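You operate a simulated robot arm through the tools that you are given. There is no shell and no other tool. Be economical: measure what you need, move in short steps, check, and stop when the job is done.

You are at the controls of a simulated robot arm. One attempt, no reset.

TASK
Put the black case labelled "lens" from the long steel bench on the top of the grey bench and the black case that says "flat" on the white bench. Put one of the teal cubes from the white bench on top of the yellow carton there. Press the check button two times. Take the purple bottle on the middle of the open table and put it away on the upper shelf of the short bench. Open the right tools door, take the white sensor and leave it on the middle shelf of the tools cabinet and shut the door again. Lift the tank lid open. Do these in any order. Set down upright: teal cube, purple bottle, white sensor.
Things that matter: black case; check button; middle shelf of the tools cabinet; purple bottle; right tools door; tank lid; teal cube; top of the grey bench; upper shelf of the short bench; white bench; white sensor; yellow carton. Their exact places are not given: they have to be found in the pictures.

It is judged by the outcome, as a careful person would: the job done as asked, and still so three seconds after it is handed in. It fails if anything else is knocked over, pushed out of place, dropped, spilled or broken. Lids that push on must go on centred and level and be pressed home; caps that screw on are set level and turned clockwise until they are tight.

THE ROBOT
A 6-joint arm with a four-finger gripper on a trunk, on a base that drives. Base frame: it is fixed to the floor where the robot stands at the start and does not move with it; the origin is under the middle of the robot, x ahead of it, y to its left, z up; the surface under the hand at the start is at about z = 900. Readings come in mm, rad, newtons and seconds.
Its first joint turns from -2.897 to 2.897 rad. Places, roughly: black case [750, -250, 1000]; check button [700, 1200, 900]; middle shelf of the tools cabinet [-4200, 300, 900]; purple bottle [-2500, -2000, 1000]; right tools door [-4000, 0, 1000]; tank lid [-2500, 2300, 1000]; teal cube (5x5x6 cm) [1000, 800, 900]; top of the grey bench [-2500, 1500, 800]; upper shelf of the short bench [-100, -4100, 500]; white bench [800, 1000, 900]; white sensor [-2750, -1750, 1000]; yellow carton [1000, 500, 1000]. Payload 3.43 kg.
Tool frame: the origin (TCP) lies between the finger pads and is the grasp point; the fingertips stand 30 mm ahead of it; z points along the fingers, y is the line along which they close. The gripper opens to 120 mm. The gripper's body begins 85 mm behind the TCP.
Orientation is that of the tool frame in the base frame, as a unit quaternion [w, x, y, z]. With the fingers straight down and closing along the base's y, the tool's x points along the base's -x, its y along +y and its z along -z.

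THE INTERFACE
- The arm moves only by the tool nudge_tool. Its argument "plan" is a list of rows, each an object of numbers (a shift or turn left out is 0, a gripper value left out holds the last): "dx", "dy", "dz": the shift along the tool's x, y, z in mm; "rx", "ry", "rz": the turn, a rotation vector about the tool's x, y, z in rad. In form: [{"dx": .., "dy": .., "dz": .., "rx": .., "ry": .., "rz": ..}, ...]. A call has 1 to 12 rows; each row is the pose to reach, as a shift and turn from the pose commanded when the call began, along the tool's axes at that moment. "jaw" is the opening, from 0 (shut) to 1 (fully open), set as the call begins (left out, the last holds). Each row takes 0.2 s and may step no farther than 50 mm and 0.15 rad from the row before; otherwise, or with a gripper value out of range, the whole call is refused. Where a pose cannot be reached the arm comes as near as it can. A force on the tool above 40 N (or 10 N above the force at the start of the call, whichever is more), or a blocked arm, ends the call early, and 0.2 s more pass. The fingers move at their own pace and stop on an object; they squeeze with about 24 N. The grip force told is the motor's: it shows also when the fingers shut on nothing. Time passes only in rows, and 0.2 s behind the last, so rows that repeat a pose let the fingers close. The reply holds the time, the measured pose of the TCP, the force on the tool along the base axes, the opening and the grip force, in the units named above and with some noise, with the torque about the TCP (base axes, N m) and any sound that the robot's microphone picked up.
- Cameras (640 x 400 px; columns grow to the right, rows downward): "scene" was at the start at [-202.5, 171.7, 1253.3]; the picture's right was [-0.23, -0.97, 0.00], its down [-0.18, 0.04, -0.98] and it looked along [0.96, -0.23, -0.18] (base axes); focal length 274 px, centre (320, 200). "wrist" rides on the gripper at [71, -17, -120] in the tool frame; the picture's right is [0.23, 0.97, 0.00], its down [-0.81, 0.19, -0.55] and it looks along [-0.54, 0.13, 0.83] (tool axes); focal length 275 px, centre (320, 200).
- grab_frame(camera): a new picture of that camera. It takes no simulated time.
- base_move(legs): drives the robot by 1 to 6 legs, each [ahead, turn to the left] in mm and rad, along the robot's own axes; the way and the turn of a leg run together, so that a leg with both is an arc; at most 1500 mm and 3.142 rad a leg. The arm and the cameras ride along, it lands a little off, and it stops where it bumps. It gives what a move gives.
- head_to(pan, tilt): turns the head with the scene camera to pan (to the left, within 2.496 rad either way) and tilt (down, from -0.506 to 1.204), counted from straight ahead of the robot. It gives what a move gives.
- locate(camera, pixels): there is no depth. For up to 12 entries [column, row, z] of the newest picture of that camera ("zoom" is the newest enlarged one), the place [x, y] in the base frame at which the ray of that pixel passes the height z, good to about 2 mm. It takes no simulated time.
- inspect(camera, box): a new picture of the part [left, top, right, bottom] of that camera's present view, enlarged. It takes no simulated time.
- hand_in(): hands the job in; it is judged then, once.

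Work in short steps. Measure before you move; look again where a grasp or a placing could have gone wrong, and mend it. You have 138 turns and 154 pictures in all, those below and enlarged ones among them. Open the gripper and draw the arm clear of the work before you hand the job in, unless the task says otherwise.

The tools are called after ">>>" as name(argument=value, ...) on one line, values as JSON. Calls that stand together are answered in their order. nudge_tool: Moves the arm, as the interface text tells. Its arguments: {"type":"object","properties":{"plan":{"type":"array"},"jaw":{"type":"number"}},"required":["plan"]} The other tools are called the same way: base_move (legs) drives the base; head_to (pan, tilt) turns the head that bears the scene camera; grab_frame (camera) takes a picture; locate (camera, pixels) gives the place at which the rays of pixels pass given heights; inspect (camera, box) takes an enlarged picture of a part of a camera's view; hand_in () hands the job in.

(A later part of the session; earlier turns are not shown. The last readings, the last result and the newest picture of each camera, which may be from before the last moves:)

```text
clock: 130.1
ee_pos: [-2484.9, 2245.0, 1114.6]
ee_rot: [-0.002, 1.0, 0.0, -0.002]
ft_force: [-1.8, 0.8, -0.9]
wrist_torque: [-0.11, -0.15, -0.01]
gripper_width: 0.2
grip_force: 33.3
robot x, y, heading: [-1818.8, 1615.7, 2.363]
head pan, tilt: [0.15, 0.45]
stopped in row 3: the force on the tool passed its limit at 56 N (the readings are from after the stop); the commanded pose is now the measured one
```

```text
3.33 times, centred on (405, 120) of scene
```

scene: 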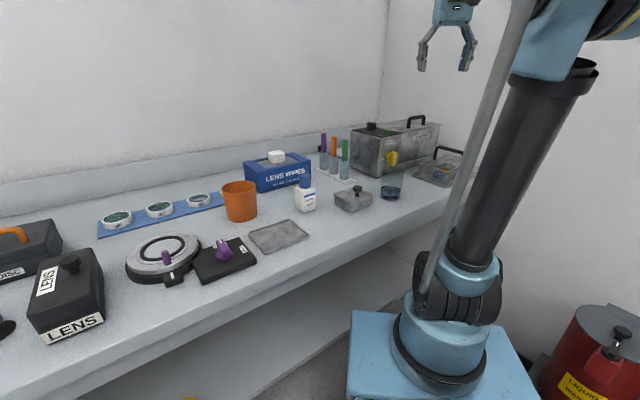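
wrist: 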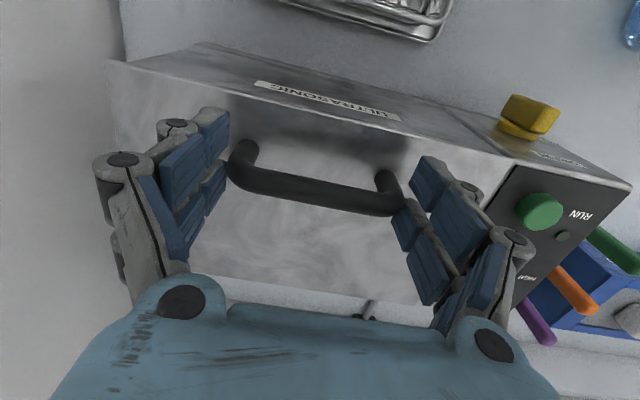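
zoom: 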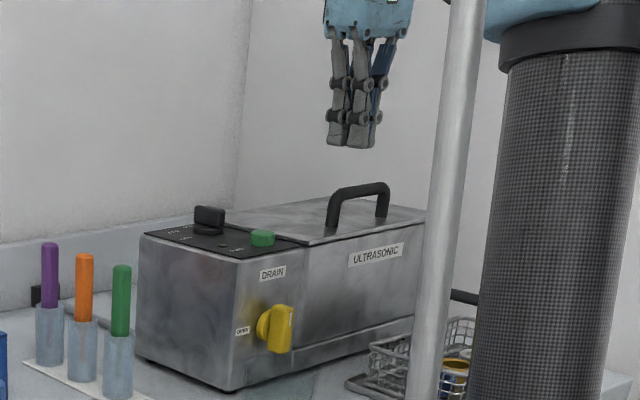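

The friction grip slipped and the lid fell shut again. I'll instead straddle the bar itself (closing along x): rise, and yaw the tool by 90°.

>>> nudge_tool(plan=[{"dz": -40, "rz": 0.1}, {"dz": -60, "rz": 0.24}, {"dz": -60, "rz": 0.38}, {"dz": -60, "rz": 0.52}, {"dz": -60, "rz": 0.66}, {"dz": -60, "rz": 0.8}, {"dz": -60, "rz": 0.94}, {"dz": -60, "rz": 1.08}, {"dz": -60, "rz": 1.22}, {"dz": -60, "rz": 1.36}, {"dz": -60, "rz": 1.5}, {"dz": -60, "rz": 1.57}], jaw=0.5)

>>> grab_frame(camera="wrist")

```text
clock: 132.7
ee_pos: [-2485.5, 2244.4, 1173.4]
ee_rot: [0.001, -0.707, 0.707, 0.004]
ft_force: [-0.2, -0.5, 0.1]
wrist_torque: [0.01, 0.0, 0.02]
gripper_width: 59.9
grip_force: 0.1
robot x, y, heading: [-1821.3, 1616.1, 2.371]
head pan, tilt: [0.15, 0.45]
```

```text
81 pictures are left
```

wrist: 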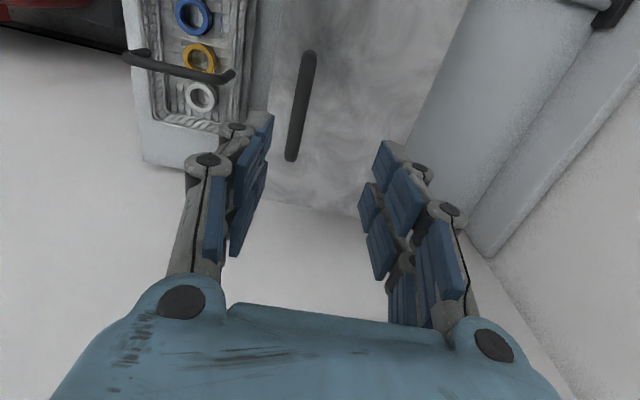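

>>> locate(camera="wrist", pixels=[[309, 55, 1045], [292, 155, 1045], [301, 105, 1045], [310, 105, 1040], [293, 105, 1040]])

```text
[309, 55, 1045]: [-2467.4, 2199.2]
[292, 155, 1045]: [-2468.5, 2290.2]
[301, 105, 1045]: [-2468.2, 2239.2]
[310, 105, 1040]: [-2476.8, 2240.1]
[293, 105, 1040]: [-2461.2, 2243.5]
```

Bar at x≈-2467. I align and descend astride it, then close.

>>> nudge_tool(plan=[{"dx": -4, "dy": -19, "dz": 40}, {"dx": -4, "dy": -19, "dz": 85}, {"dx": -4, "dy": -19, "dz": 115}, {"dx": -4, "dy": -19, "dz": 129}])

>>> nudge_tool(plan=[{"dz": 0}, {"dz": 0}, {"dz": 0}], jaw=0)

>>> inspect(camera="scene", box=[330, 60, 480, 180])

```text
clock: 133.7
ee_pos: [-2466.6, 2249.1, 1046.2]
ee_rot: [-0.001, 0.708, -0.707, -0.004]
ft_force: [0.3, -0.3, 0.0]
wrist_torque: [-0.01, -0.02, 0.02]
gripper_width: 60.0
grip_force: 0.0
robot x, y, heading: [-1817.2, 1615.4, 2.37]
head pan, tilt: [0.15, 0.45]
```

```text
clock: 134.5
ee_pos: [-2467.6, 2248.7, 1045.4]
ee_rot: [0.0, 0.708, -0.707, -0.004]
ft_force: [-11.7, 1.7, -0.5]
wrist_torque: [0.23, 0.08, -0.51]
gripper_width: 12.7
grip_force: 45.0
robot x, y, heading: [-1819.4, 1618.5, 2.369]
head pan, tilt: [0.15, 0.45]
```

```text
3.33 times, centred on (405, 120) of scene
```

zoom: 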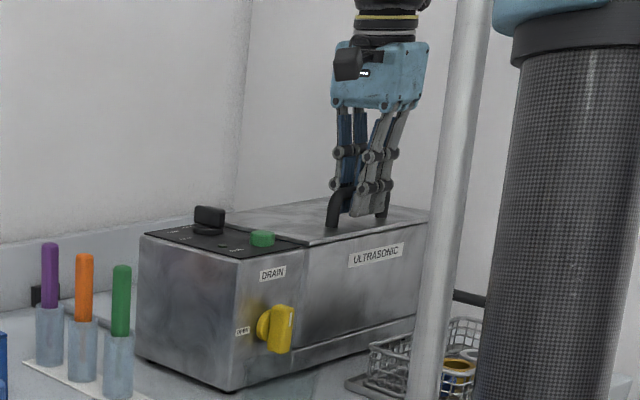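

Bar gripped. I lift along the arc with the tool tilting half as much as the lid, 30° first.

>>> nudge_tool(plan=[{"dy": 3.5, "dz": -10.5, "rx": 0.04}, {"dy": 8.3, "dz": -20.4, "rx": 0.087}, {"dy": 14, "dz": -30, "rx": 0.13}, {"dy": 20, "dz": -39, "rx": 0.175}])

>>> inspect(camera="scene", box=[330, 60, 480, 180])

```text
clock: 135.5
ee_pos: [-2486.8, 2249.0, 1083.8]
ee_rot: [-0.063, 0.705, -0.704, 0.058]
ft_force: [-1.7, 1.3, -3.3]
wrist_torque: [-0.6, -0.06, -0.66]
gripper_width: 12.6
grip_force: 45.2
robot x, y, heading: [-1820.0, 1617.3, 2.368]
head pan, tilt: [0.15, 0.45]
```

```text
3.33 times, centred on (405, 120) of scene
```

zoom: 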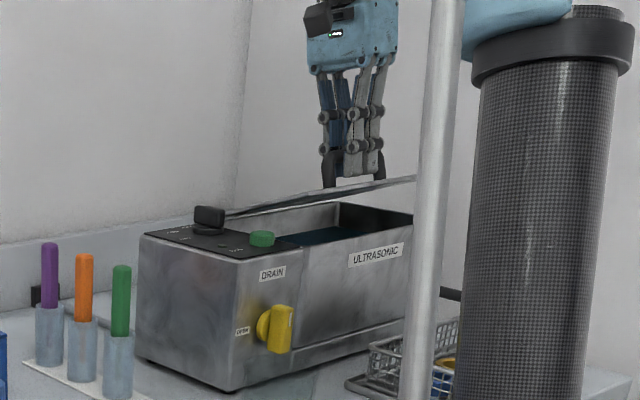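

Forces are low; it works. Continue to ~50°.

>>> nudge_tool(plan=[{"dy": 5.5, "dz": -9.5, "rx": 0.04}, {"dy": 11.6, "dz": -18.7, "rx": 0.087}, {"dy": 18.7, "dz": -27.2, "rx": 0.13}, {"dy": 26.4, "dz": -35.1, "rx": 0.175}, {"dy": 35, "dz": -42.3, "rx": 0.22}, {"dy": 43.8, "dz": -48.7, "rx": 0.26}])

>>> inspect(camera="scene", box=[330, 60, 480, 180])

```text
clock: 136.9
ee_pos: [-2539.2, 2250.2, 1125.2]
ee_rot: [-0.154, 0.691, -0.691, 0.148]
ft_force: [6.2, 11.1, 8.9]
wrist_torque: [0.41, -0.06, -0.61]
gripper_width: 12.7
grip_force: 45.3
robot x, y, heading: [-1821.4, 1615.1, 2.367]
head pan, tilt: [0.15, 0.45]
```

```text
3.33 times, centred on (405, 120) of scene
```

zoom: 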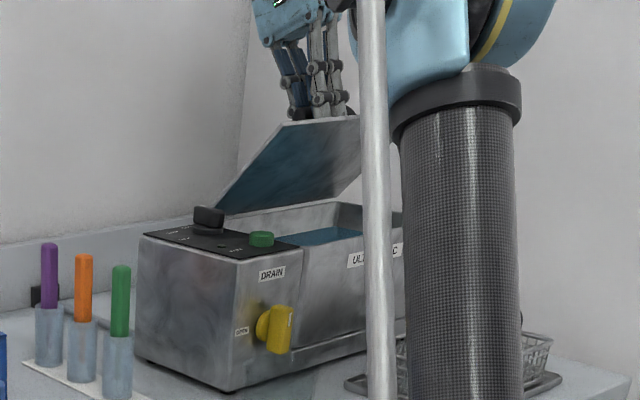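

The lid is at ~50°. Continue to ~80°, tool tilt held.

>>> nudge_tool(plan=[{"dy": 8, "dz": -8}, {"dy": 16, "dz": -15}, {"dy": 25, "dz": -21.5}, {"dy": 34.7, "dz": -27}, {"dy": 45, "dz": -31.7}, {"dy": 54.9, "dz": -35.6}])

>>> inspect(camera="scene", box=[310, 40, 480, 180])

```text
clock: 138.3
ee_pos: [-2603.1, 2249.8, 1135.3]
ee_rot: [-0.154, 0.691, -0.691, 0.148]
ft_force: [0.0, 9.4, 12.2]
wrist_torque: [1.05, -0.06, -1.24]
gripper_width: 14.2
grip_force: 44.7
robot x, y, heading: [-1819.8, 1618.2, 2.373]
head pan, tilt: [0.15, 0.45]
```

```text
2.86 times, centred on (395, 110) of scene
```

zoom: 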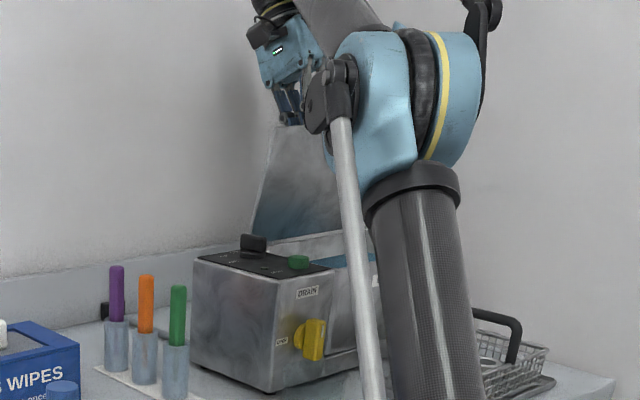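

Nearly vertical. Continue past vertical, watching for the stop.

>>> nudge_tool(plan=[{"dy": 10.5, "dz": -2.8}, {"dy": 21.5, "dz": -4.9}, {"dy": 32.5, "dz": -5.7}, {"dy": 43.5, "dz": -5.9}])

>>> inspect(camera="scene", box=[310, 40, 480, 180])

```text
clock: 139.3
ee_pos: [-2647.5, 2249.9, 1122.8]
ee_rot: [-0.154, 0.691, -0.69, 0.15]
ft_force: [6.8, -5.9, -11.4]
wrist_torque: [0.57, -0.17, -1.49]
gripper_width: 14.3
grip_force: 45.3
robot x, y, heading: [-1818.5, 1615.9, 2.371]
head pan, tilt: [0.15, 0.45]
```

```text
2.86 times, centred on (395, 110) of scene
```

zoom: 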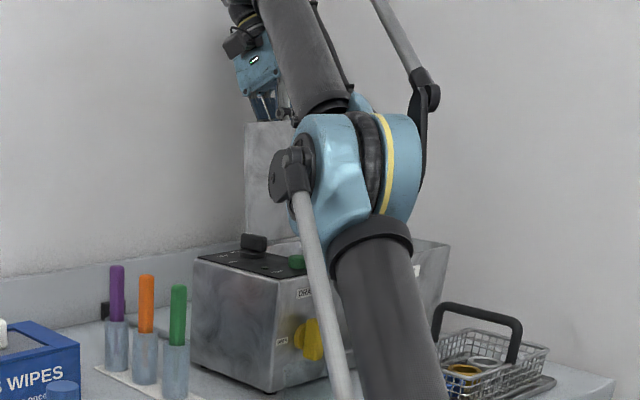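

Lid appears just past vertical. A little further, then I release and look whether it stays.

>>> nudge_tool(plan=[{"dy": 6, "dz": 0.3}, {"dy": 12, "dz": 1}, {"dy": 17, "dz": 2}])

```text
clock: 140.1
ee_pos: [-2656.7, 2247.5, 1109.5]
ee_rot: [-0.153, 0.691, -0.691, 0.148]
ft_force: [-5.5, 15.2, 6.3]
wrist_torque: [0.41, 0.01, -0.36]
gripper_width: 14.3
grip_force: 43.0
out of reach, approached as far as the arm can: row 1, 2, 3
robot x, y, heading: [-1819.7, 1621.4, 2.371]
head pan, tilt: [0.15, 0.45]
```

The lid is well past vertical. I open to 36 mm only and draw straight up.

>>> nudge_tool(plan=[{"dz": 0}, {"dz": 0}], jaw=0.3)

>>> inspect(camera="scene", box=[310, 40, 480, 180])

>>> grab_frame(camera="wrist")

```text
clock: 140.7
ee_pos: [-2656.7, 2246.6, 1109.3]
ee_rot: [-0.153, 0.691, -0.69, 0.15]
ft_force: [-0.8, -0.5, 0.7]
wrist_torque: [0.01, 0.04, -0.06]
gripper_width: 35.7
grip_force: 0.1
robot x, y, heading: [-1818.9, 1615.6, 2.363]
head pan, tilt: [0.15, 0.45]
```

```text
2.86 times, centred on (395, 110) of scene
```

zoom: 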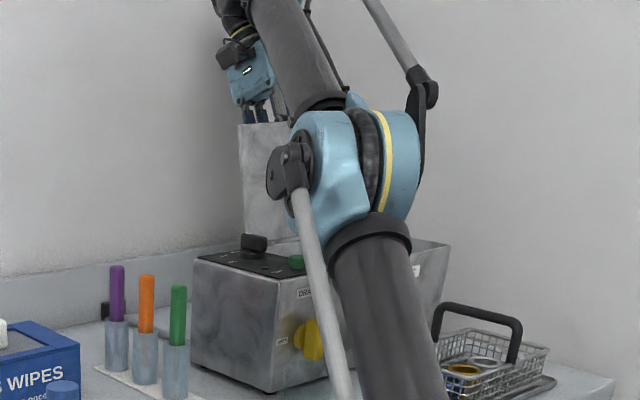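

```text
74 pictures are left
```

wrist: 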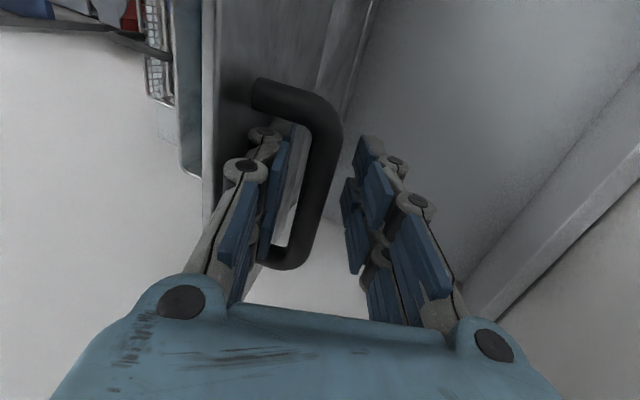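

The lid holds with no load on the fingers. I retreat mainly along the tool, slightly toward vertical.

>>> nudge_tool(plan=[{"dy": -4, "dz": -17}, {"dy": -8, "dz": -34}, {"dy": -12, "dz": -51}, {"dy": -17, "dz": -70}])

>>> grab_frame(camera="wrist")

```text
clock: 141.6
ee_pos: [-2637.8, 2225.4, 1158.8]
ee_rot: [0.153, -0.69, 0.693, -0.141]
ft_force: [-1.1, -1.8, -1.6]
wrist_torque: [0.06, -0.23, 0.01]
gripper_width: 35.6
grip_force: 0.1
out of reach, approached as far as the arm can: row 1, 2, 3, 4
robot x, y, heading: [-1817.6, 1617.2, 2.368]
head pan, tilt: [0.15, 0.45]
stopped in row 4: the force on the tool passed its limit at 54 N (the readings are from after the stop); the commanded pose is now the measured one
```

```text
73 pictures are left
```

wrist: 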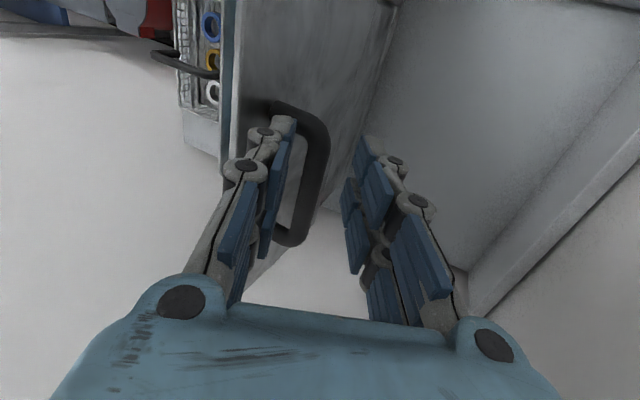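

The arm hit its reach limit with that tilt. I un-tilt the tool about the TCP (tips swing away from the lid) while rising.

>>> nudge_tool(plan=[{"rx": -0.1}, {"dy": -1, "dz": -3, "rx": -0.2}, {"dy": -4, "dz": -9, "rx": -0.3}, {"dy": -8, "dz": -18, "rx": -0.4}, {"dy": -15, "dz": -32, "rx": -0.42}, {"dy": -25, "dz": -54, "rx": -0.42}])

>>> grab_frame(camera="wrist")

>>> inspect(camera="scene", box=[310, 40, 480, 180])

```text
clock: 143.0
ee_pos: [-2633.7, 2225.1, 1215.0]
ee_rot: [0.008, -0.707, 0.707, 0.007]
ft_force: [0.6, 0.1, -0.9]
wrist_torque: [0.0, 0.03, 0.0]
gripper_width: 36.2
grip_force: 0.0
robot x, y, heading: [-1818.2, 1616.3, 2.37]
head pan, tilt: [0.15, 0.45]
```

```text
72 pictures are left
```

wrist: 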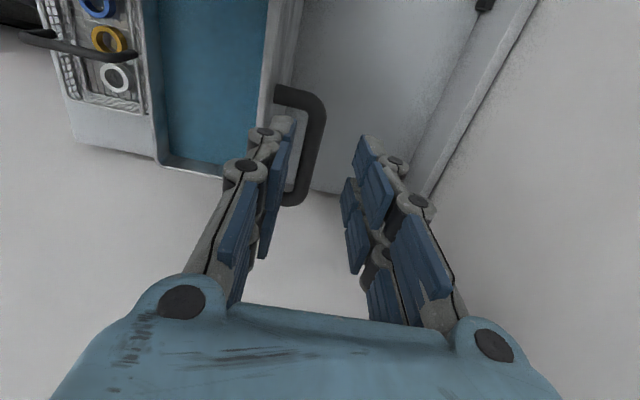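

```text
2.86 times, centred on (395, 110) of scene
```

zoom: 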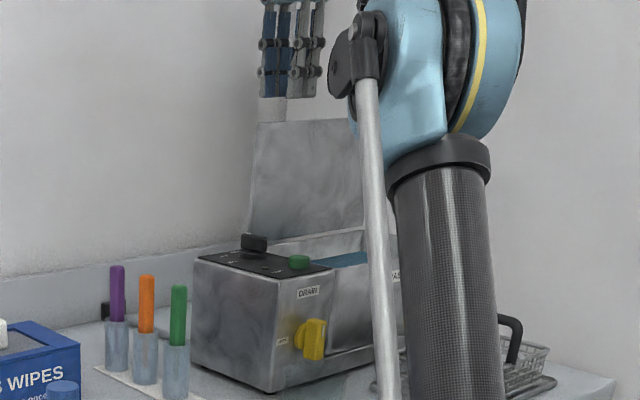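

The lid stands open by itself. I retract the arm to the carry pose, then back away and drive toward the middle of the room to view the cabinet and the open table.

>>> nudge_tool(plan=[{"dz": -30}, {"dx": 15, "dy": -40, "dz": -30, "rz": -0.1}, {"dx": 31, "dy": -80, "dz": -30, "rz": -0.2}, {"dx": 47, "dy": -120, "dz": -30, "rz": -0.3}, {"dx": 63, "dy": -160, "dz": -30, "rz": -0.4}, {"dx": 79, "dy": -200, "dz": -20, "rz": -0.5}, {"dx": 95, "dy": -240, "dz": -10, "rz": -0.6}, {"dx": 111, "dy": -280, "rz": -0.7}, {"dx": 127, "dy": -322, "rz": -0.8}])

>>> base_move(legs=[[-450, 0], [0, 2.34], [1500, 0], [350, 0], [0, -1.5708]])

>>> head_to(pan=0.0, tilt=0.25)

>>> grab_frame(camera="scene")

```text
clock: 145.0
ee_pos: [-2311.7, 2099.3, 1212.0]
ee_rot: [-0.01, 0.926, -0.376, -0.004]
ft_force: [-1.0, 0.9, -0.2]
wrist_torque: [-0.07, -0.05, 0.02]
gripper_width: 36.0
grip_force: 0.1
out of reach, approached as far as the arm can: row 1
robot x, y, heading: [-1818.3, 1618.1, 2.368]
head pan, tilt: [0.15, 0.45]
```

```text
clock: 167.4
ee_pos: [-2277.5, -516.0, 1212.2]
ee_rot: [-0.008, 0.999, -0.035, -0.007]
ft_force: [-0.4, 0.7, -0.2]
wrist_torque: [-0.01, -0.04, 0.01]
gripper_width: 36.0
grip_force: 0.0
robot x, y, heading: [-1591.4, -580.0, 3.066]
head pan, tilt: [0.15, 0.45]
```

```text
clock: 168.1
ee_pos: [-2264.2, -517.9, 1220.8]
ee_rot: [-0.009, 0.999, -0.036, -0.013]
ft_force: [-0.1, 0.0, -0.2]
wrist_torque: [0.01, 0.02, -0.02]
gripper_width: 35.9
grip_force: 0.0
robot x, y, heading: [-1592.5, -578.0, 3.064]
head pan, tilt: [0.0, 0.25]
```

```text
70 pictures are left
```

scene: 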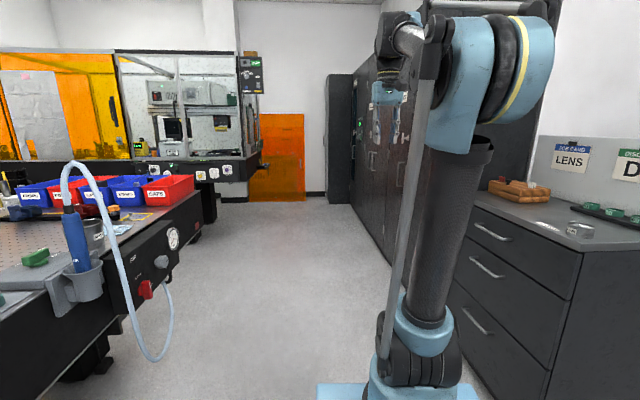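

The row of dark doors on the right (facing -y) should be the tools cabinet. I zoom and locate the table edge and doors.

>>> inspect(camera="scene", box=[310, 40, 450, 260])

>>> locate(camera="scene", pixels=[[200, 193, 900], [130, 238, 900], [222, 212, 0], [408, 285, 0], [385, 252, 0], [357, 210, 0], [470, 205, 900], [326, 200, 0], [85, 185, 950]])

```text
1.82 times, centred on (380, 150) of scene
```

zoom: 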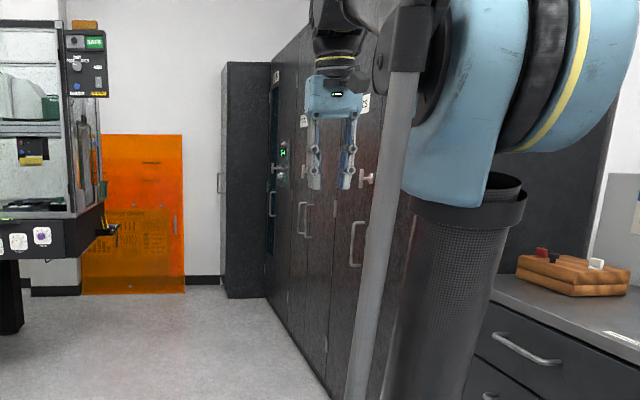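

```text
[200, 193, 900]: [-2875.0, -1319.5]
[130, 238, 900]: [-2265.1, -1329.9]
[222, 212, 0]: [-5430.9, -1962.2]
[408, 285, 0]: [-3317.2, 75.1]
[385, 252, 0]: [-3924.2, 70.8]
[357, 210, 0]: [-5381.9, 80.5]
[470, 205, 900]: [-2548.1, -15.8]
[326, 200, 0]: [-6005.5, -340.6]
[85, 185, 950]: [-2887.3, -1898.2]
```

The cabinet front is the plane y≈70, the table edge y≈-1320. I drive along the corridor to about (-3900,-780) and look at the doors.

>>> base_move(legs=[[0, 0.165], [1500, 0], [800, 0], [0, -0.087]])

>>> head_to(pan=-1.57, tilt=0.2)

>>> grab_frame(camera="scene")

```text
clock: 180.9
ee_pos: [-4568.5, -805.5, 1221.1]
ee_rot: [-0.008, 1.0, 0.007, -0.013]
ft_force: [0.4, 0.7, 0.1]
wrist_torque: [0.0, 0.03, -0.03]
gripper_width: 36.2
grip_force: 0.1
robot x, y, heading: [-3893.9, -810.9, -3.129]
head pan, tilt: [0.0, 0.25]
```

```text
clock: 182.6
ee_pos: [-4554.3, -805.8, 1227.7]
ee_rot: [-0.008, 1.0, 0.008, -0.019]
ft_force: [-0.2, 0.5, -0.2]
wrist_torque: [0.02, 0.0, 0.0]
gripper_width: 36.1
grip_force: 0.2
robot x, y, heading: [-3895.4, -811.5, -3.131]
head pan, tilt: [-1.571, 0.201]
```

```text
68 pictures are left
```

scene: 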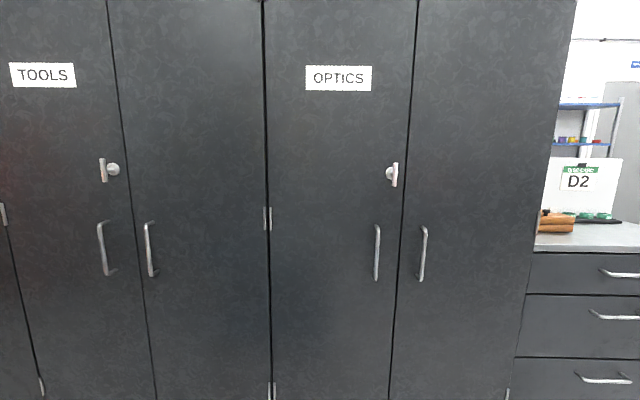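

Two TOOLS doors: the right one spans px 112–265 with its handle at (150,250), hinged at the right (267). I find coordinates by intersecting rays with the plane y≈50.

>>> locate(camera="scene", pixels=[[150, 223, 1000], [150, 223, 1050], [150, 223, 1100], [152, 275, 850], [152, 275, 900], [152, 275, 950], [118, 130, 1300], [118, 130, 1400], [267, 219, 1050], [267, 219, 1100], [103, 170, 1200], [103, 170, 1250]])

>>> inspect(camera="scene", box=[70, 140, 290, 300])

```text
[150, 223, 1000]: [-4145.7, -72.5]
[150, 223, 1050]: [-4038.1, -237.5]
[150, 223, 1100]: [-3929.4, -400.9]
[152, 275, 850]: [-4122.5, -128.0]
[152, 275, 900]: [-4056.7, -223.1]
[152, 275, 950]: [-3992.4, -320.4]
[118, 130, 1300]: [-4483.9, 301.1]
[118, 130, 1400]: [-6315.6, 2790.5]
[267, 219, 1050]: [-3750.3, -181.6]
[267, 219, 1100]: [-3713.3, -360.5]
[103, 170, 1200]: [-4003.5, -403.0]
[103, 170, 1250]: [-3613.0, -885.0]
```

```text
2.50 times, centred on (180, 220) of scene
```

zoom: 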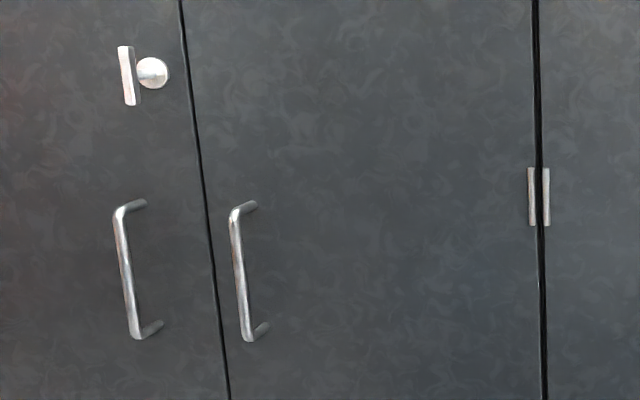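

Handle is vertical at x≈-4225, z≈765–967; hinge line x≈-3802. I drive to face this door at about (-4265,-960), heading +y.

>>> base_move(legs=[[370, 0], [0, -1.581], [-150, 0]])

>>> head_to(pan=-0.2, tilt=0.35)

>>> grab_frame(camera="scene")

>>> grab_frame(camera="wrist")

```text
clock: 190.2
ee_pos: [-4250.4, -281.6, 1241.5]
ee_rot: [0.025, -0.704, 0.71, 0.016]
ft_force: [-0.4, -0.1, -0.2]
wrist_torque: [-0.03, 0.02, 0.0]
gripper_width: 36.1
grip_force: 0.0
robot x, y, heading: [-4283.9, -914.9, 1.596]
head pan, tilt: [-1.571, 0.201]
stopped in leg 3: the robot was blocked; the commanded pose is now the measured one
```

```text
clock: 191.7
ee_pos: [-4251.3, -289.8, 1244.0]
ee_rot: [0.028, -0.703, 0.71, 0.017]
ft_force: [-0.7, 0.4, 0.0]
wrist_torque: [0.0, -0.01, -0.02]
gripper_width: 35.8
grip_force: 0.0
robot x, y, heading: [-4281.5, -919.6, 1.598]
head pan, tilt: [-0.201, 0.351]
```

```text
66 pictures are left
```

scene: 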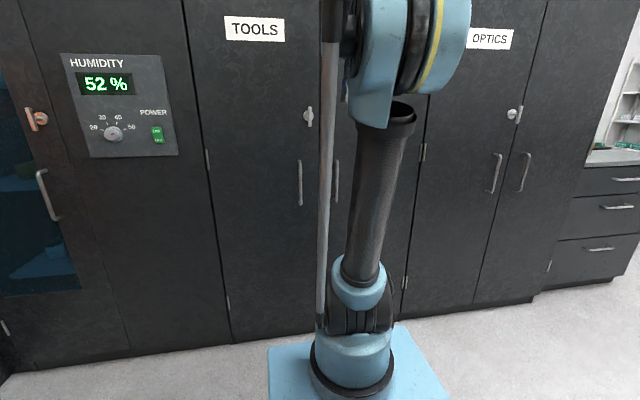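

```text
65 pictures are left
```

wrist: 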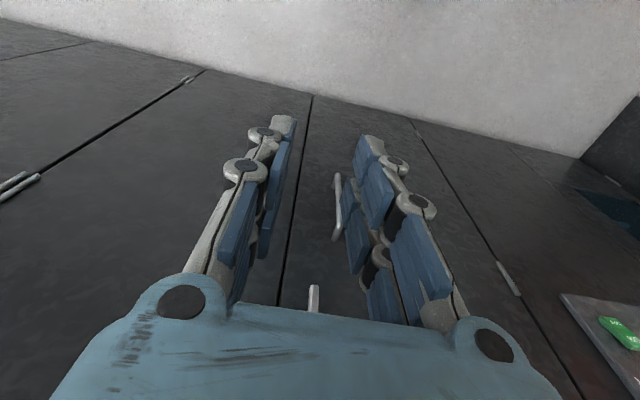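

Blocked at the rear by the table, so I stay here. Now I turn the tool horizontal (pointing +y) while moving toward (-4225,-120,1000).

>>> nudge_tool(plan=[{"dx": -14, "dy": -2, "dz": 20, "ry": -0.127}, {"dx": -28, "dy": -4, "dz": 40, "ry": -0.254}, {"dx": -42, "dy": -6, "dz": 60, "ry": -0.381}, {"dx": -56, "dy": -8, "dz": 80, "ry": -0.508}, {"dx": -70, "dy": -10, "dz": 100, "ry": -0.635}, {"dx": -84, "dy": -13, "dz": 120, "ry": -0.762}, {"dx": -98, "dy": -16, "dz": 140, "ry": -0.889}, {"dx": -112, "dy": -18, "dz": 160, "ry": -1.016}, {"dx": -126, "dy": -20, "dz": 180, "ry": -1.143}, {"dx": -140, "dy": -22, "dz": 200, "ry": -1.27}, {"dx": -154, "dy": -24, "dz": 220, "ry": -1.397}, {"dx": -168, "dy": -26, "dz": 240, "ry": -1.524}], jaw=0.6)

>>> grab_frame(camera="wrist")

>>> grab_frame(camera="scene")

```text
clock: 194.3
ee_pos: [-4218.8, -107.8, 1015.9]
ee_rot: [0.511, -0.499, 0.493, 0.498]
ft_force: [0.0, 0.1, 0.6]
wrist_torque: [0.0, 0.03, 0.0]
gripper_width: 72.1
grip_force: 0.1
robot x, y, heading: [-4283.6, -915.9, 1.597]
head pan, tilt: [-0.201, 0.351]
```

```text
64 pictures are left
```

wrist: 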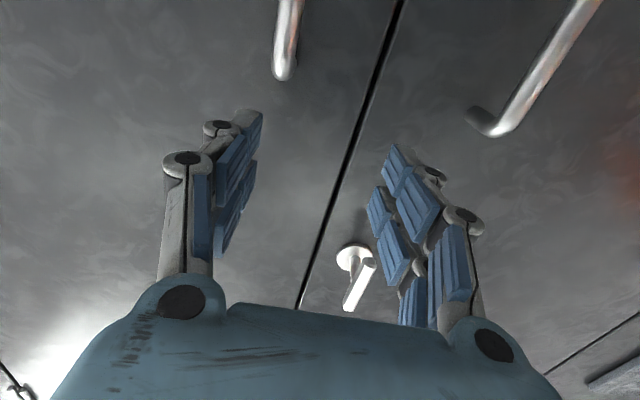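

```text
63 pictures are left
```

scene: 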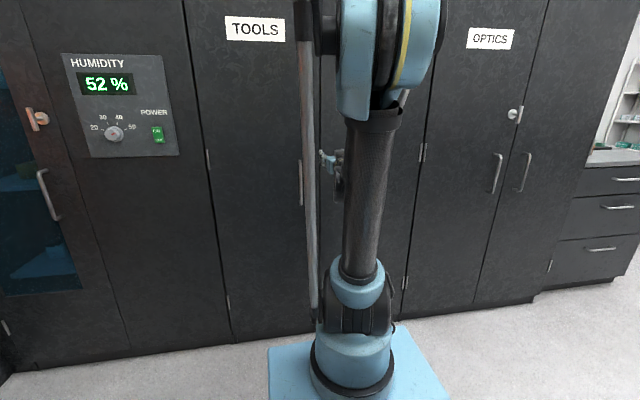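

The tool is horizontal; the right door's handle top shows at (285,75). I check its place by ray at candidate heights.

>>> locate(camera="wrist", pixels=[[285, 75, 975], [285, 75, 985], [285, 75, 995], [288, 10, 940], [288, 10, 930], [278, 72, 985], [292, 72, 985]])

>>> locate(camera="scene", pixels=[[336, 160, 985], [336, 160, 1000], [334, 198, 800]])

```text
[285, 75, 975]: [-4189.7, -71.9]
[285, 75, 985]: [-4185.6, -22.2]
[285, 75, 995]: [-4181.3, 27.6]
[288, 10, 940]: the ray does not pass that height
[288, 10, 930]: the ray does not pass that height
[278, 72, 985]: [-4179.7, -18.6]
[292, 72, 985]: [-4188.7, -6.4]
```

```text
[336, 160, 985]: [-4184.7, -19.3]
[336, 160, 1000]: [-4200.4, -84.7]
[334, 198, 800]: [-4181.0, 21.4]
```

Both cameras agree: handle at (-4185,-20), z≈790–985. I lower to z 900, align, and look.

>>> nudge_tool(plan=[{"dx": 40, "dy": -12}, {"dx": 80, "dy": -24}, {"dx": 116, "dy": -34}])

>>> grab_frame(camera="wrist")

```text
clock: 195.1
ee_pos: [-4185.4, -107.6, 901.1]
ee_rot: [0.51, -0.498, 0.494, 0.498]
ft_force: [0.1, -0.5, 0.3]
wrist_torque: [-0.04, 0.0, -0.05]
gripper_width: 71.9
grip_force: 0.1
robot x, y, heading: [-4282.6, -918.0, 1.601]
head pan, tilt: [-0.201, 0.351]
```

```text
62 pictures are left
```

wrist: 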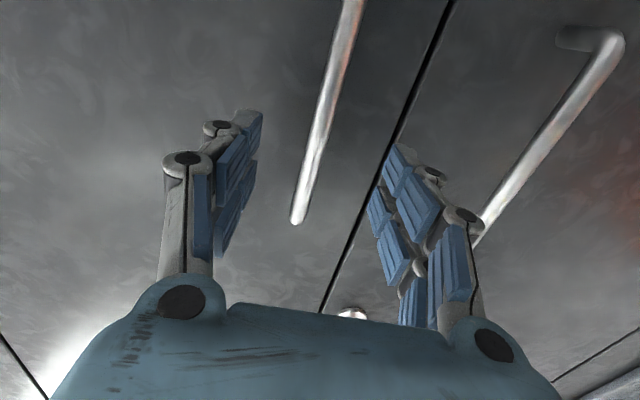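

The handle passes (318,130), right on the tool axis. I advance 83 mm and grip.

>>> nudge_tool(plan=[{"dz": 40}, {"dz": 70}, {"dz": 83}])

>>> nudge_tool(plan=[{"dz": 0}, {"dz": 0}, {"dz": 0}], jaw=0)

```text
clock: 196.1
ee_pos: [-4183.5, -37.1, 911.1]
ee_rot: [0.512, -0.495, 0.492, 0.501]
ft_force: [0.4, 3.0, -1.0]
wrist_torque: [0.17, 0.04, 0.03]
gripper_width: 72.1
grip_force: 0.1
robot x, y, heading: [-4279.3, -915.9, 1.601]
head pan, tilt: [-0.201, 0.351]
stopped in row 3: the force on the tool passed its limit at 50 N (the readings are from after the stop); the commanded pose is now the measured one
```

```text
clock: 196.8
ee_pos: [-4183.9, -37.8, 912.3]
ee_rot: [0.513, -0.494, 0.491, 0.501]
ft_force: [0.1, -3.8, 4.0]
wrist_torque: [-0.3, 1.48, -0.05]
gripper_width: 12.2
grip_force: 45.3
robot x, y, heading: [-4278.1, -917.7, 1.601]
head pan, tilt: [-0.201, 0.351]
```

Gripped; tips touched the door at y≈0. I pull along the arc about the hinge (-3788,0), turning the tool with it, up to 15°.

>>> nudge_tool(plan=[{"dy": -1, "dz": -12, "rx": -0.02}, {"dy": -3.7, "dz": -34, "rx": -0.07}, {"dy": -7, "dz": -51, "rx": -0.12}, {"dy": -10.3, "dz": -68, "rx": -0.17}, {"dy": -15, "dz": -85, "rx": -0.21}, {"dy": -20, "dz": -101, "rx": -0.26}])

>>> grab_frame(camera="scene")

```text
clock: 197.7
ee_pos: [-4172.1, -99.0, 920.9]
ee_rot: [0.486, -0.52, 0.457, 0.533]
ft_force: [28.3, 12.8, -14.0]
wrist_torque: [-0.14, 0.69, 0.0]
gripper_width: 12.6
grip_force: 44.9
robot x, y, heading: [-4282.7, -920.2, 1.601]
head pan, tilt: [-0.201, 0.351]
stopped in row 4: the force on the tool passed its limit at 44 N (the readings are from after the stop); the commanded pose is now the measured one
```

```text
61 pictures are left
```

scene: 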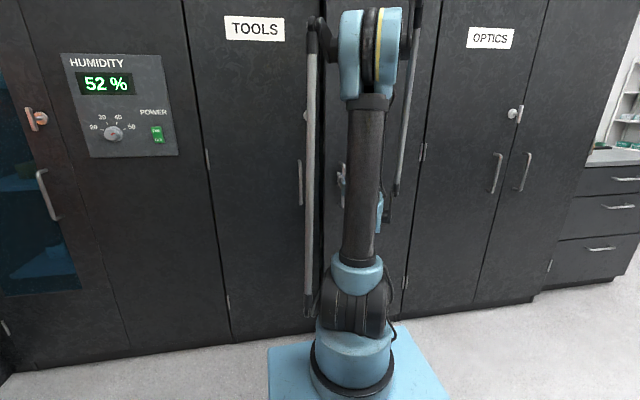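

The door has opened ~9°; a side force +x shows I should give more +x. I continue with that bias.

>>> nudge_tool(plan=[{"dy": -5, "dz": -17, "rx": -0.03}, {"dy": -8, "dz": -34, "rx": -0.07}, {"dy": -12, "dz": -51, "rx": -0.11}, {"dy": -16, "dz": -68, "rx": -0.15}, {"dy": -21, "dz": -85, "rx": -0.19}, {"dy": -26.5, "dz": -101, "rx": -0.23}])

>>> grab_frame(camera="wrist")

```text
clock: 198.6
ee_pos: [-4152.0, -157.2, 928.6]
ee_rot: [0.463, -0.539, 0.427, 0.559]
ft_force: [40.9, 19.6, -20.7]
wrist_torque: [-0.97, 0.75, 0.17]
gripper_width: 12.8
grip_force: 44.8
robot x, y, heading: [-4280.0, -919.9, 1.598]
head pan, tilt: [-0.201, 0.351]
stopped in row 4: the force on the tool passed its limit at 50 N (the readings are from after the stop); the commanded pose is now the measured one
```

```text
60 pictures are left
```

wrist: 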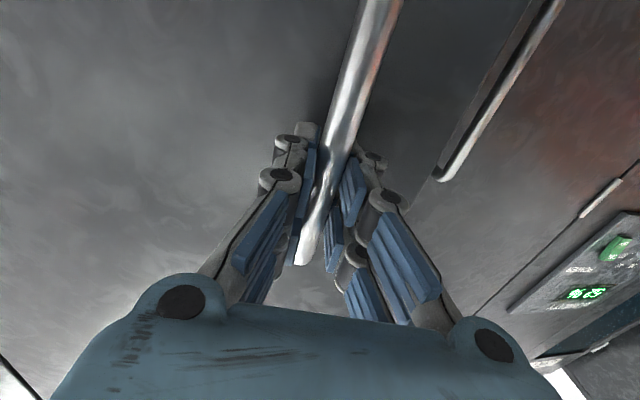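

The door stands ~22° open. I release, draw back off the handle, and look.

>>> nudge_tool(plan=[{"dz": 0}, {"dz": 0}, {"dz": -20}, {"dz": -45}, {"dz": -65}], jaw=0.45)

>>> grab_frame(camera="scene")

>>> grab_frame(camera="wrist")

```text
clock: 199.8
ee_pos: [-4143.3, -222.9, 926.1]
ee_rot: [0.461, -0.541, 0.425, 0.56]
ft_force: [0.0, -0.4, 0.5]
wrist_torque: [-0.03, -0.04, -0.02]
gripper_width: 54.3
grip_force: 0.0
robot x, y, heading: [-4281.7, -917.5, 1.597]
head pan, tilt: [-0.201, 0.351]
```

```text
59 pictures are left
```

scene: 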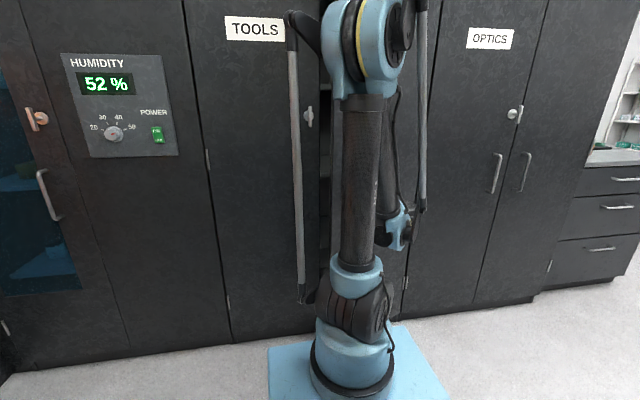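

```text
58 pictures are left
```

wrist: 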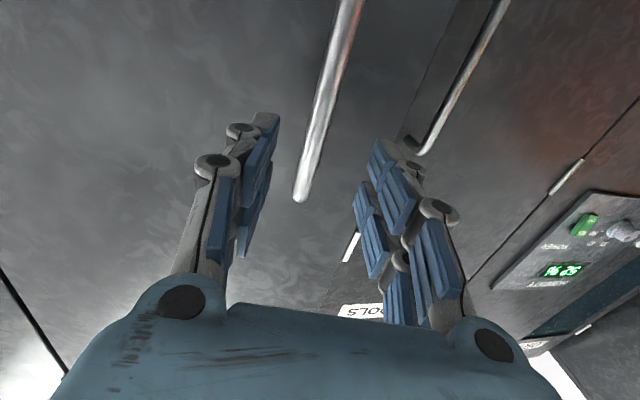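

I close the fingers, shift left past the free edge, straighten and reach in to about (-4240,-120).

>>> nudge_tool(plan=[{"dy": 33, "dz": 3, "rx": 0.07}, {"dy": 66, "dz": 7, "rx": 0.14}, {"dy": 97, "dz": 10, "rx": 0.21}, {"dy": 89, "dz": 45, "rx": 0.21}, {"dy": 81, "dz": 85, "rx": 0.21}, {"dy": 73, "dz": 122, "rx": 0.21}], jaw=0)

>>> grab_frame(camera="wrist")

```text
clock: 201.1
ee_pos: [-4241.8, -155.8, 941.5]
ee_rot: [0.516, -0.489, 0.475, 0.519]
ft_force: [-0.3, -2.2, 0.7]
wrist_torque: [-0.11, -0.01, 0.05]
gripper_width: 0.1
grip_force: 23.6
robot x, y, heading: [-4279.3, -918.7, 1.602]
head pan, tilt: [-0.201, 0.351]
stopped in row 6: the force on the tool passed its limit at 61 N (the readings are from after the stop); the commanded pose is now the measured one
```

```text
57 pictures are left
```

wrist: 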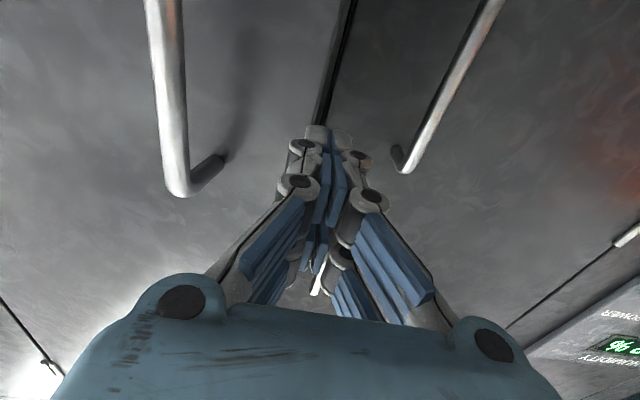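

The tips bumped the door's edge (it swung back to ~15°). I back off, shift 32 mm further left and reach in along the gap.

>>> nudge_tool(plan=[{"dz": -25}, {"dy": 32, "dz": -25}, {"dy": 32, "dz": 10}, {"dy": 32, "dz": 40}, {"dy": 32, "dz": 62}])

>>> grab_frame(camera="wrist")

```text
clock: 202.3
ee_pos: [-4275.5, -92.8, 943.9]
ee_rot: [0.515, -0.49, 0.475, 0.519]
ft_force: [-0.3, 0.0, 0.5]
wrist_torque: [0.02, 0.01, -0.01]
gripper_width: 0.0
grip_force: 24.0
robot x, y, heading: [-4283.4, -916.7, 1.599]
head pan, tilt: [-0.201, 0.351]
```

```text
56 pictures are left
```

wrist: 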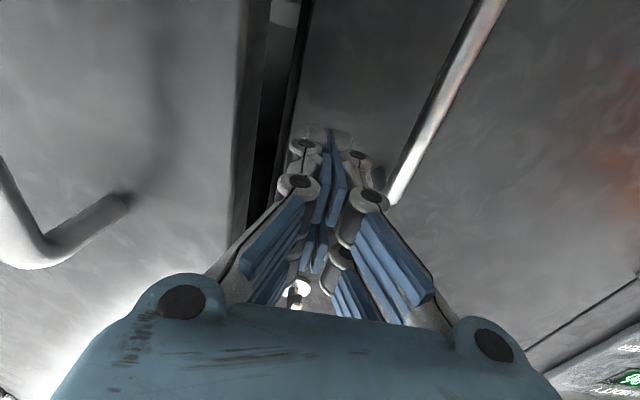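

The fingers are inside the gap now, door edge to their left at (245,120). I sweep right with a turn about the arm's axis to push the door open.

>>> nudge_tool(plan=[{"dy": -21, "dz": -23, "rx": 0.05}, {"dy": -46, "dz": -40, "rx": 0.1}, {"dy": -69, "dz": -58, "rx": 0.15}, {"dy": -91, "dz": -77, "rx": 0.2}, {"dy": -111, "dz": -97, "rx": 0.25}, {"dy": -130, "dz": -112, "rx": 0.3}, {"dy": -149, "dz": -129, "rx": 0.35}, {"dy": -168, "dz": -142, "rx": 0.4}, {"dy": -186, "dz": -156, "rx": 0.45}])

>>> grab_frame(camera="scene")

```text
clock: 202.8
ee_pos: [-4248.5, -132.5, 953.5]
ee_rot: [0.532, -0.47, 0.486, 0.509]
ft_force: [-11.2, -8.9, 2.4]
wrist_torque: [0.21, 0.15, 0.31]
gripper_width: 0.0
grip_force: 24.2
robot x, y, heading: [-4277.9, -916.8, 1.597]
head pan, tilt: [-0.201, 0.351]
stopped in row 2: the force on the tool passed its limit at 68 N (the readings are from after the stop); the commanded pose is now the measured one
```

```text
55 pictures are left
```

scene: 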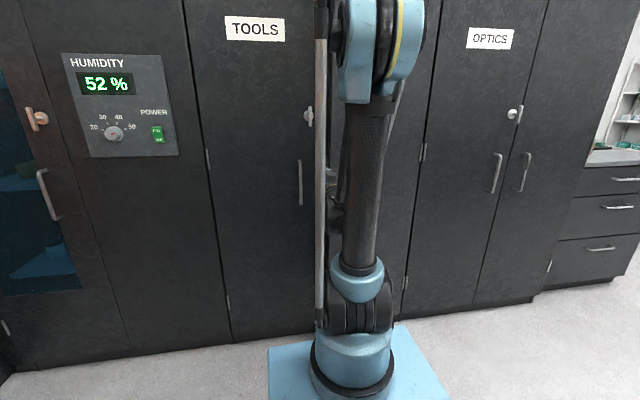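

Pushing sideways had too little leverage. I hook instead: back off, yaw the tool ~0.7 rad right with the tips behind the door, then pull toward -y.

>>> nudge_tool(plan=[{"dy": 30, "dz": 10, "rx": 0.1}, {"dy": 35, "dz": 35, "rx": 0.24}, {"dy": 35, "dz": 57, "rx": 0.38}, {"dy": 32, "dz": 57, "rx": 0.52}, {"dy": 27, "dz": 57, "rx": 0.66}, {"dy": 0, "dz": 57, "rx": 0.68}, {"dy": -12, "dz": 57, "rx": 0.68}])

>>> grab_frame(camera="wrist")

```text
clock: 203.4
ee_pos: [-4245.1, -145.6, 962.3]
ee_rot: [0.544, -0.468, 0.479, 0.505]
ft_force: [-17.9, -8.2, 11.1]
wrist_torque: [0.13, 0.2, 0.33]
gripper_width: 0.2
grip_force: 23.9
out of reach, approached as far as the arm can: row 1, 2
robot x, y, heading: [-4281.8, -915.8, 1.6]
head pan, tilt: [-0.201, 0.351]
stopped in row 2: the force on the tool passed its limit at 157 N (the readings are from after the stop); the commanded pose is now the measured one
```

```text
54 pictures are left
```

wrist: 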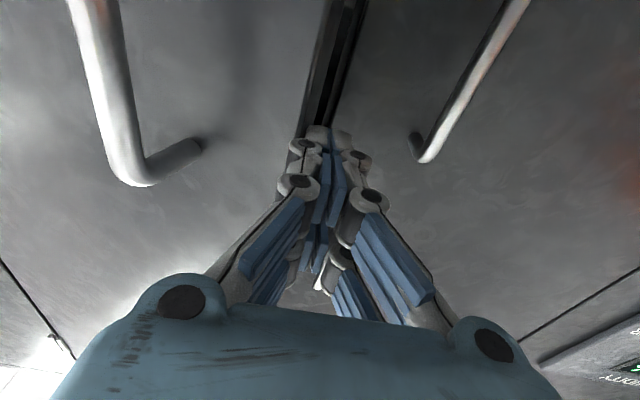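

The arm is cramped here. I withdraw and re-park further left (about (-4650,-880), heading ~1.1) so the arm can reach behind the door edge diagonally.

>>> nudge_tool(plan=[{"dz": -15}, {"dz": -40}, {"dz": -70}])

>>> base_move(legs=[[30, 0], [0, 1.5], [380, 0], [0, -2.0]])

>>> head_to(pan=0.1, tilt=0.3)

>>> grab_frame(camera="scene")

>>> grab_frame(camera="wrist")

```text
clock: 204.2
ee_pos: [-4246.9, -212.5, 953.0]
ee_rot: [0.544, -0.468, 0.48, 0.504]
ft_force: [-0.4, 0.3, -0.7]
wrist_torque: [0.05, -0.02, -0.01]
gripper_width: 0.0
grip_force: 23.3
robot x, y, heading: [-4279.3, -919.1, 1.599]
head pan, tilt: [-0.201, 0.351]
```

```text
clock: 206.8
ee_pos: [-4525.4, -242.6, 966.0]
ee_rot: [0.432, -0.551, 0.367, 0.613]
ft_force: [-1.3, 2.2, 0.6]
wrist_torque: [-0.02, -0.03, 0.02]
gripper_width: 0.0
grip_force: 23.5
robot x, y, heading: [-4275.5, -879.6, 1.995]
head pan, tilt: [-0.201, 0.351]
stopped in leg 2: the robot was blocked; the commanded pose is now the measured one
```

```text
clock: 207.6
ee_pos: [-4524.7, -244.5, 966.2]
ee_rot: [0.432, -0.551, 0.367, 0.613]
ft_force: [-0.3, 0.2, -0.1]
wrist_torque: [-0.02, 0.0, 0.01]
gripper_width: 0.0
grip_force: 23.9
robot x, y, heading: [-4272.4, -878.3, 1.991]
head pan, tilt: [0.099, 0.3]
```

```text
53 pictures are left
```

scene: 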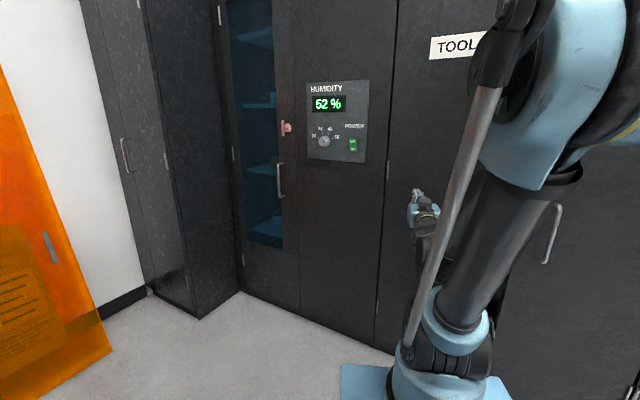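

```text
52 pictures are left
```

wrist: 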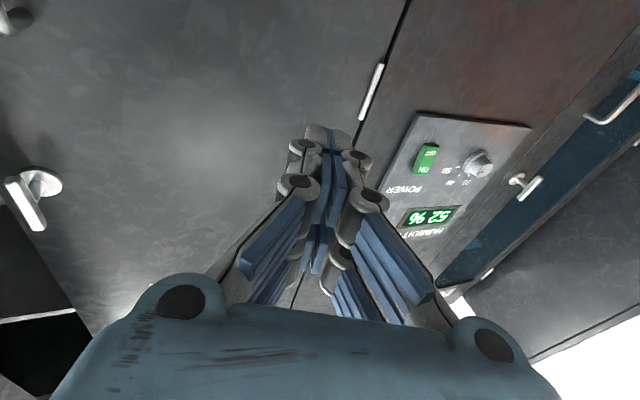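

A rear corner touched the table while turning. I go ahead a bit first, then turn, shift left and face the door diagonally.

>>> base_move(legs=[[70, 0], [0, 1.1], [360, 0], [0, -2.0]])

>>> grab_frame(camera="scene")

>>> grab_frame(camera="wrist")

```text
clock: 211.2
ee_pos: [-4948.0, -667.4, 978.6]
ee_rot: [0.141, -0.654, 0.021, 0.743]
ft_force: [0.7, -0.9, 0.5]
wrist_torque: [0.02, -0.13, 0.0]
gripper_width: 0.1
grip_force: 23.9
robot x, y, heading: [-4303.4, -805.9, 2.96]
head pan, tilt: [0.099, 0.3]
stopped in leg 2: the robot was blocked; the commanded pose is now the measured one
```

```text
51 pictures are left
```

scene: 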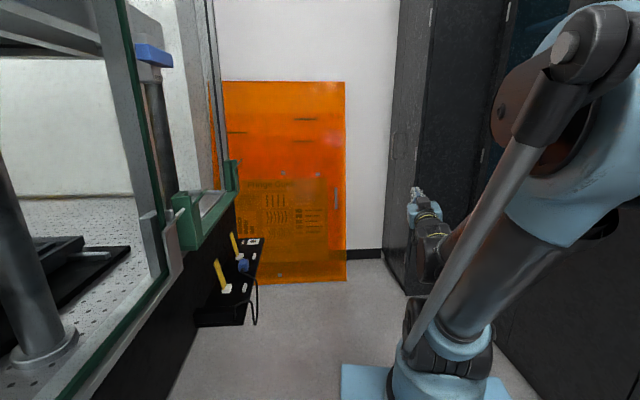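

```text
50 pictures are left
```

wrist: 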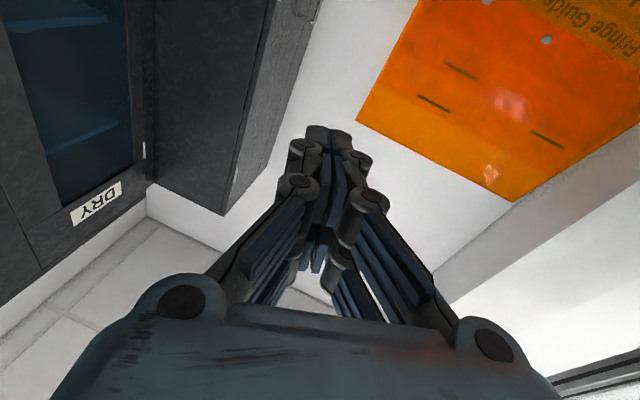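

The way ahead along the corridor is free. I go ahead 340 and then turn right to heading ~1.1.

>>> base_move(legs=[[340, 0], [0, -1.86]])

>>> head_to(pan=-0.1, tilt=0.3)

>>> grab_frame(camera="scene")

>>> grab_frame(camera="wrist")

```text
clock: 216.1
ee_pos: [-4910.1, -171.2, 990.4]
ee_rot: [0.457, -0.57, 0.301, 0.613]
ft_force: [0.7, -1.3, 0.9]
wrist_torque: [-0.05, -0.07, -0.03]
gripper_width: 0.2
grip_force: 24.0
robot x, y, heading: [-4637.0, -753.4, 2.057]
head pan, tilt: [0.099, 0.3]
stopped in leg 2: the robot was blocked; the commanded pose is now the measured one
```

```text
clock: 216.8
ee_pos: [-4911.0, -171.4, 989.6]
ee_rot: [0.458, -0.57, 0.302, 0.612]
ft_force: [0.1, -0.4, -0.2]
wrist_torque: [-0.06, -0.02, -0.02]
gripper_width: 0.1
grip_force: 23.4
robot x, y, heading: [-4639.8, -746.8, 2.056]
head pan, tilt: [-0.099, 0.3]
```

```text
49 pictures are left
```

scene: 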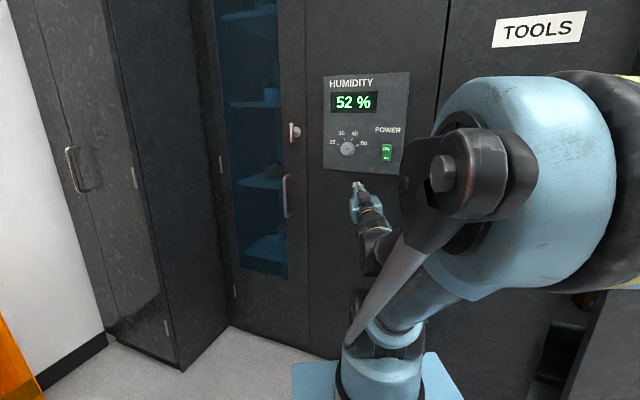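

```text
48 pictures are left
```

wrist: 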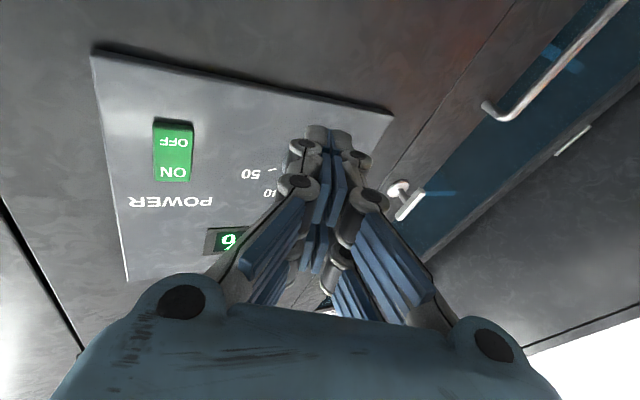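

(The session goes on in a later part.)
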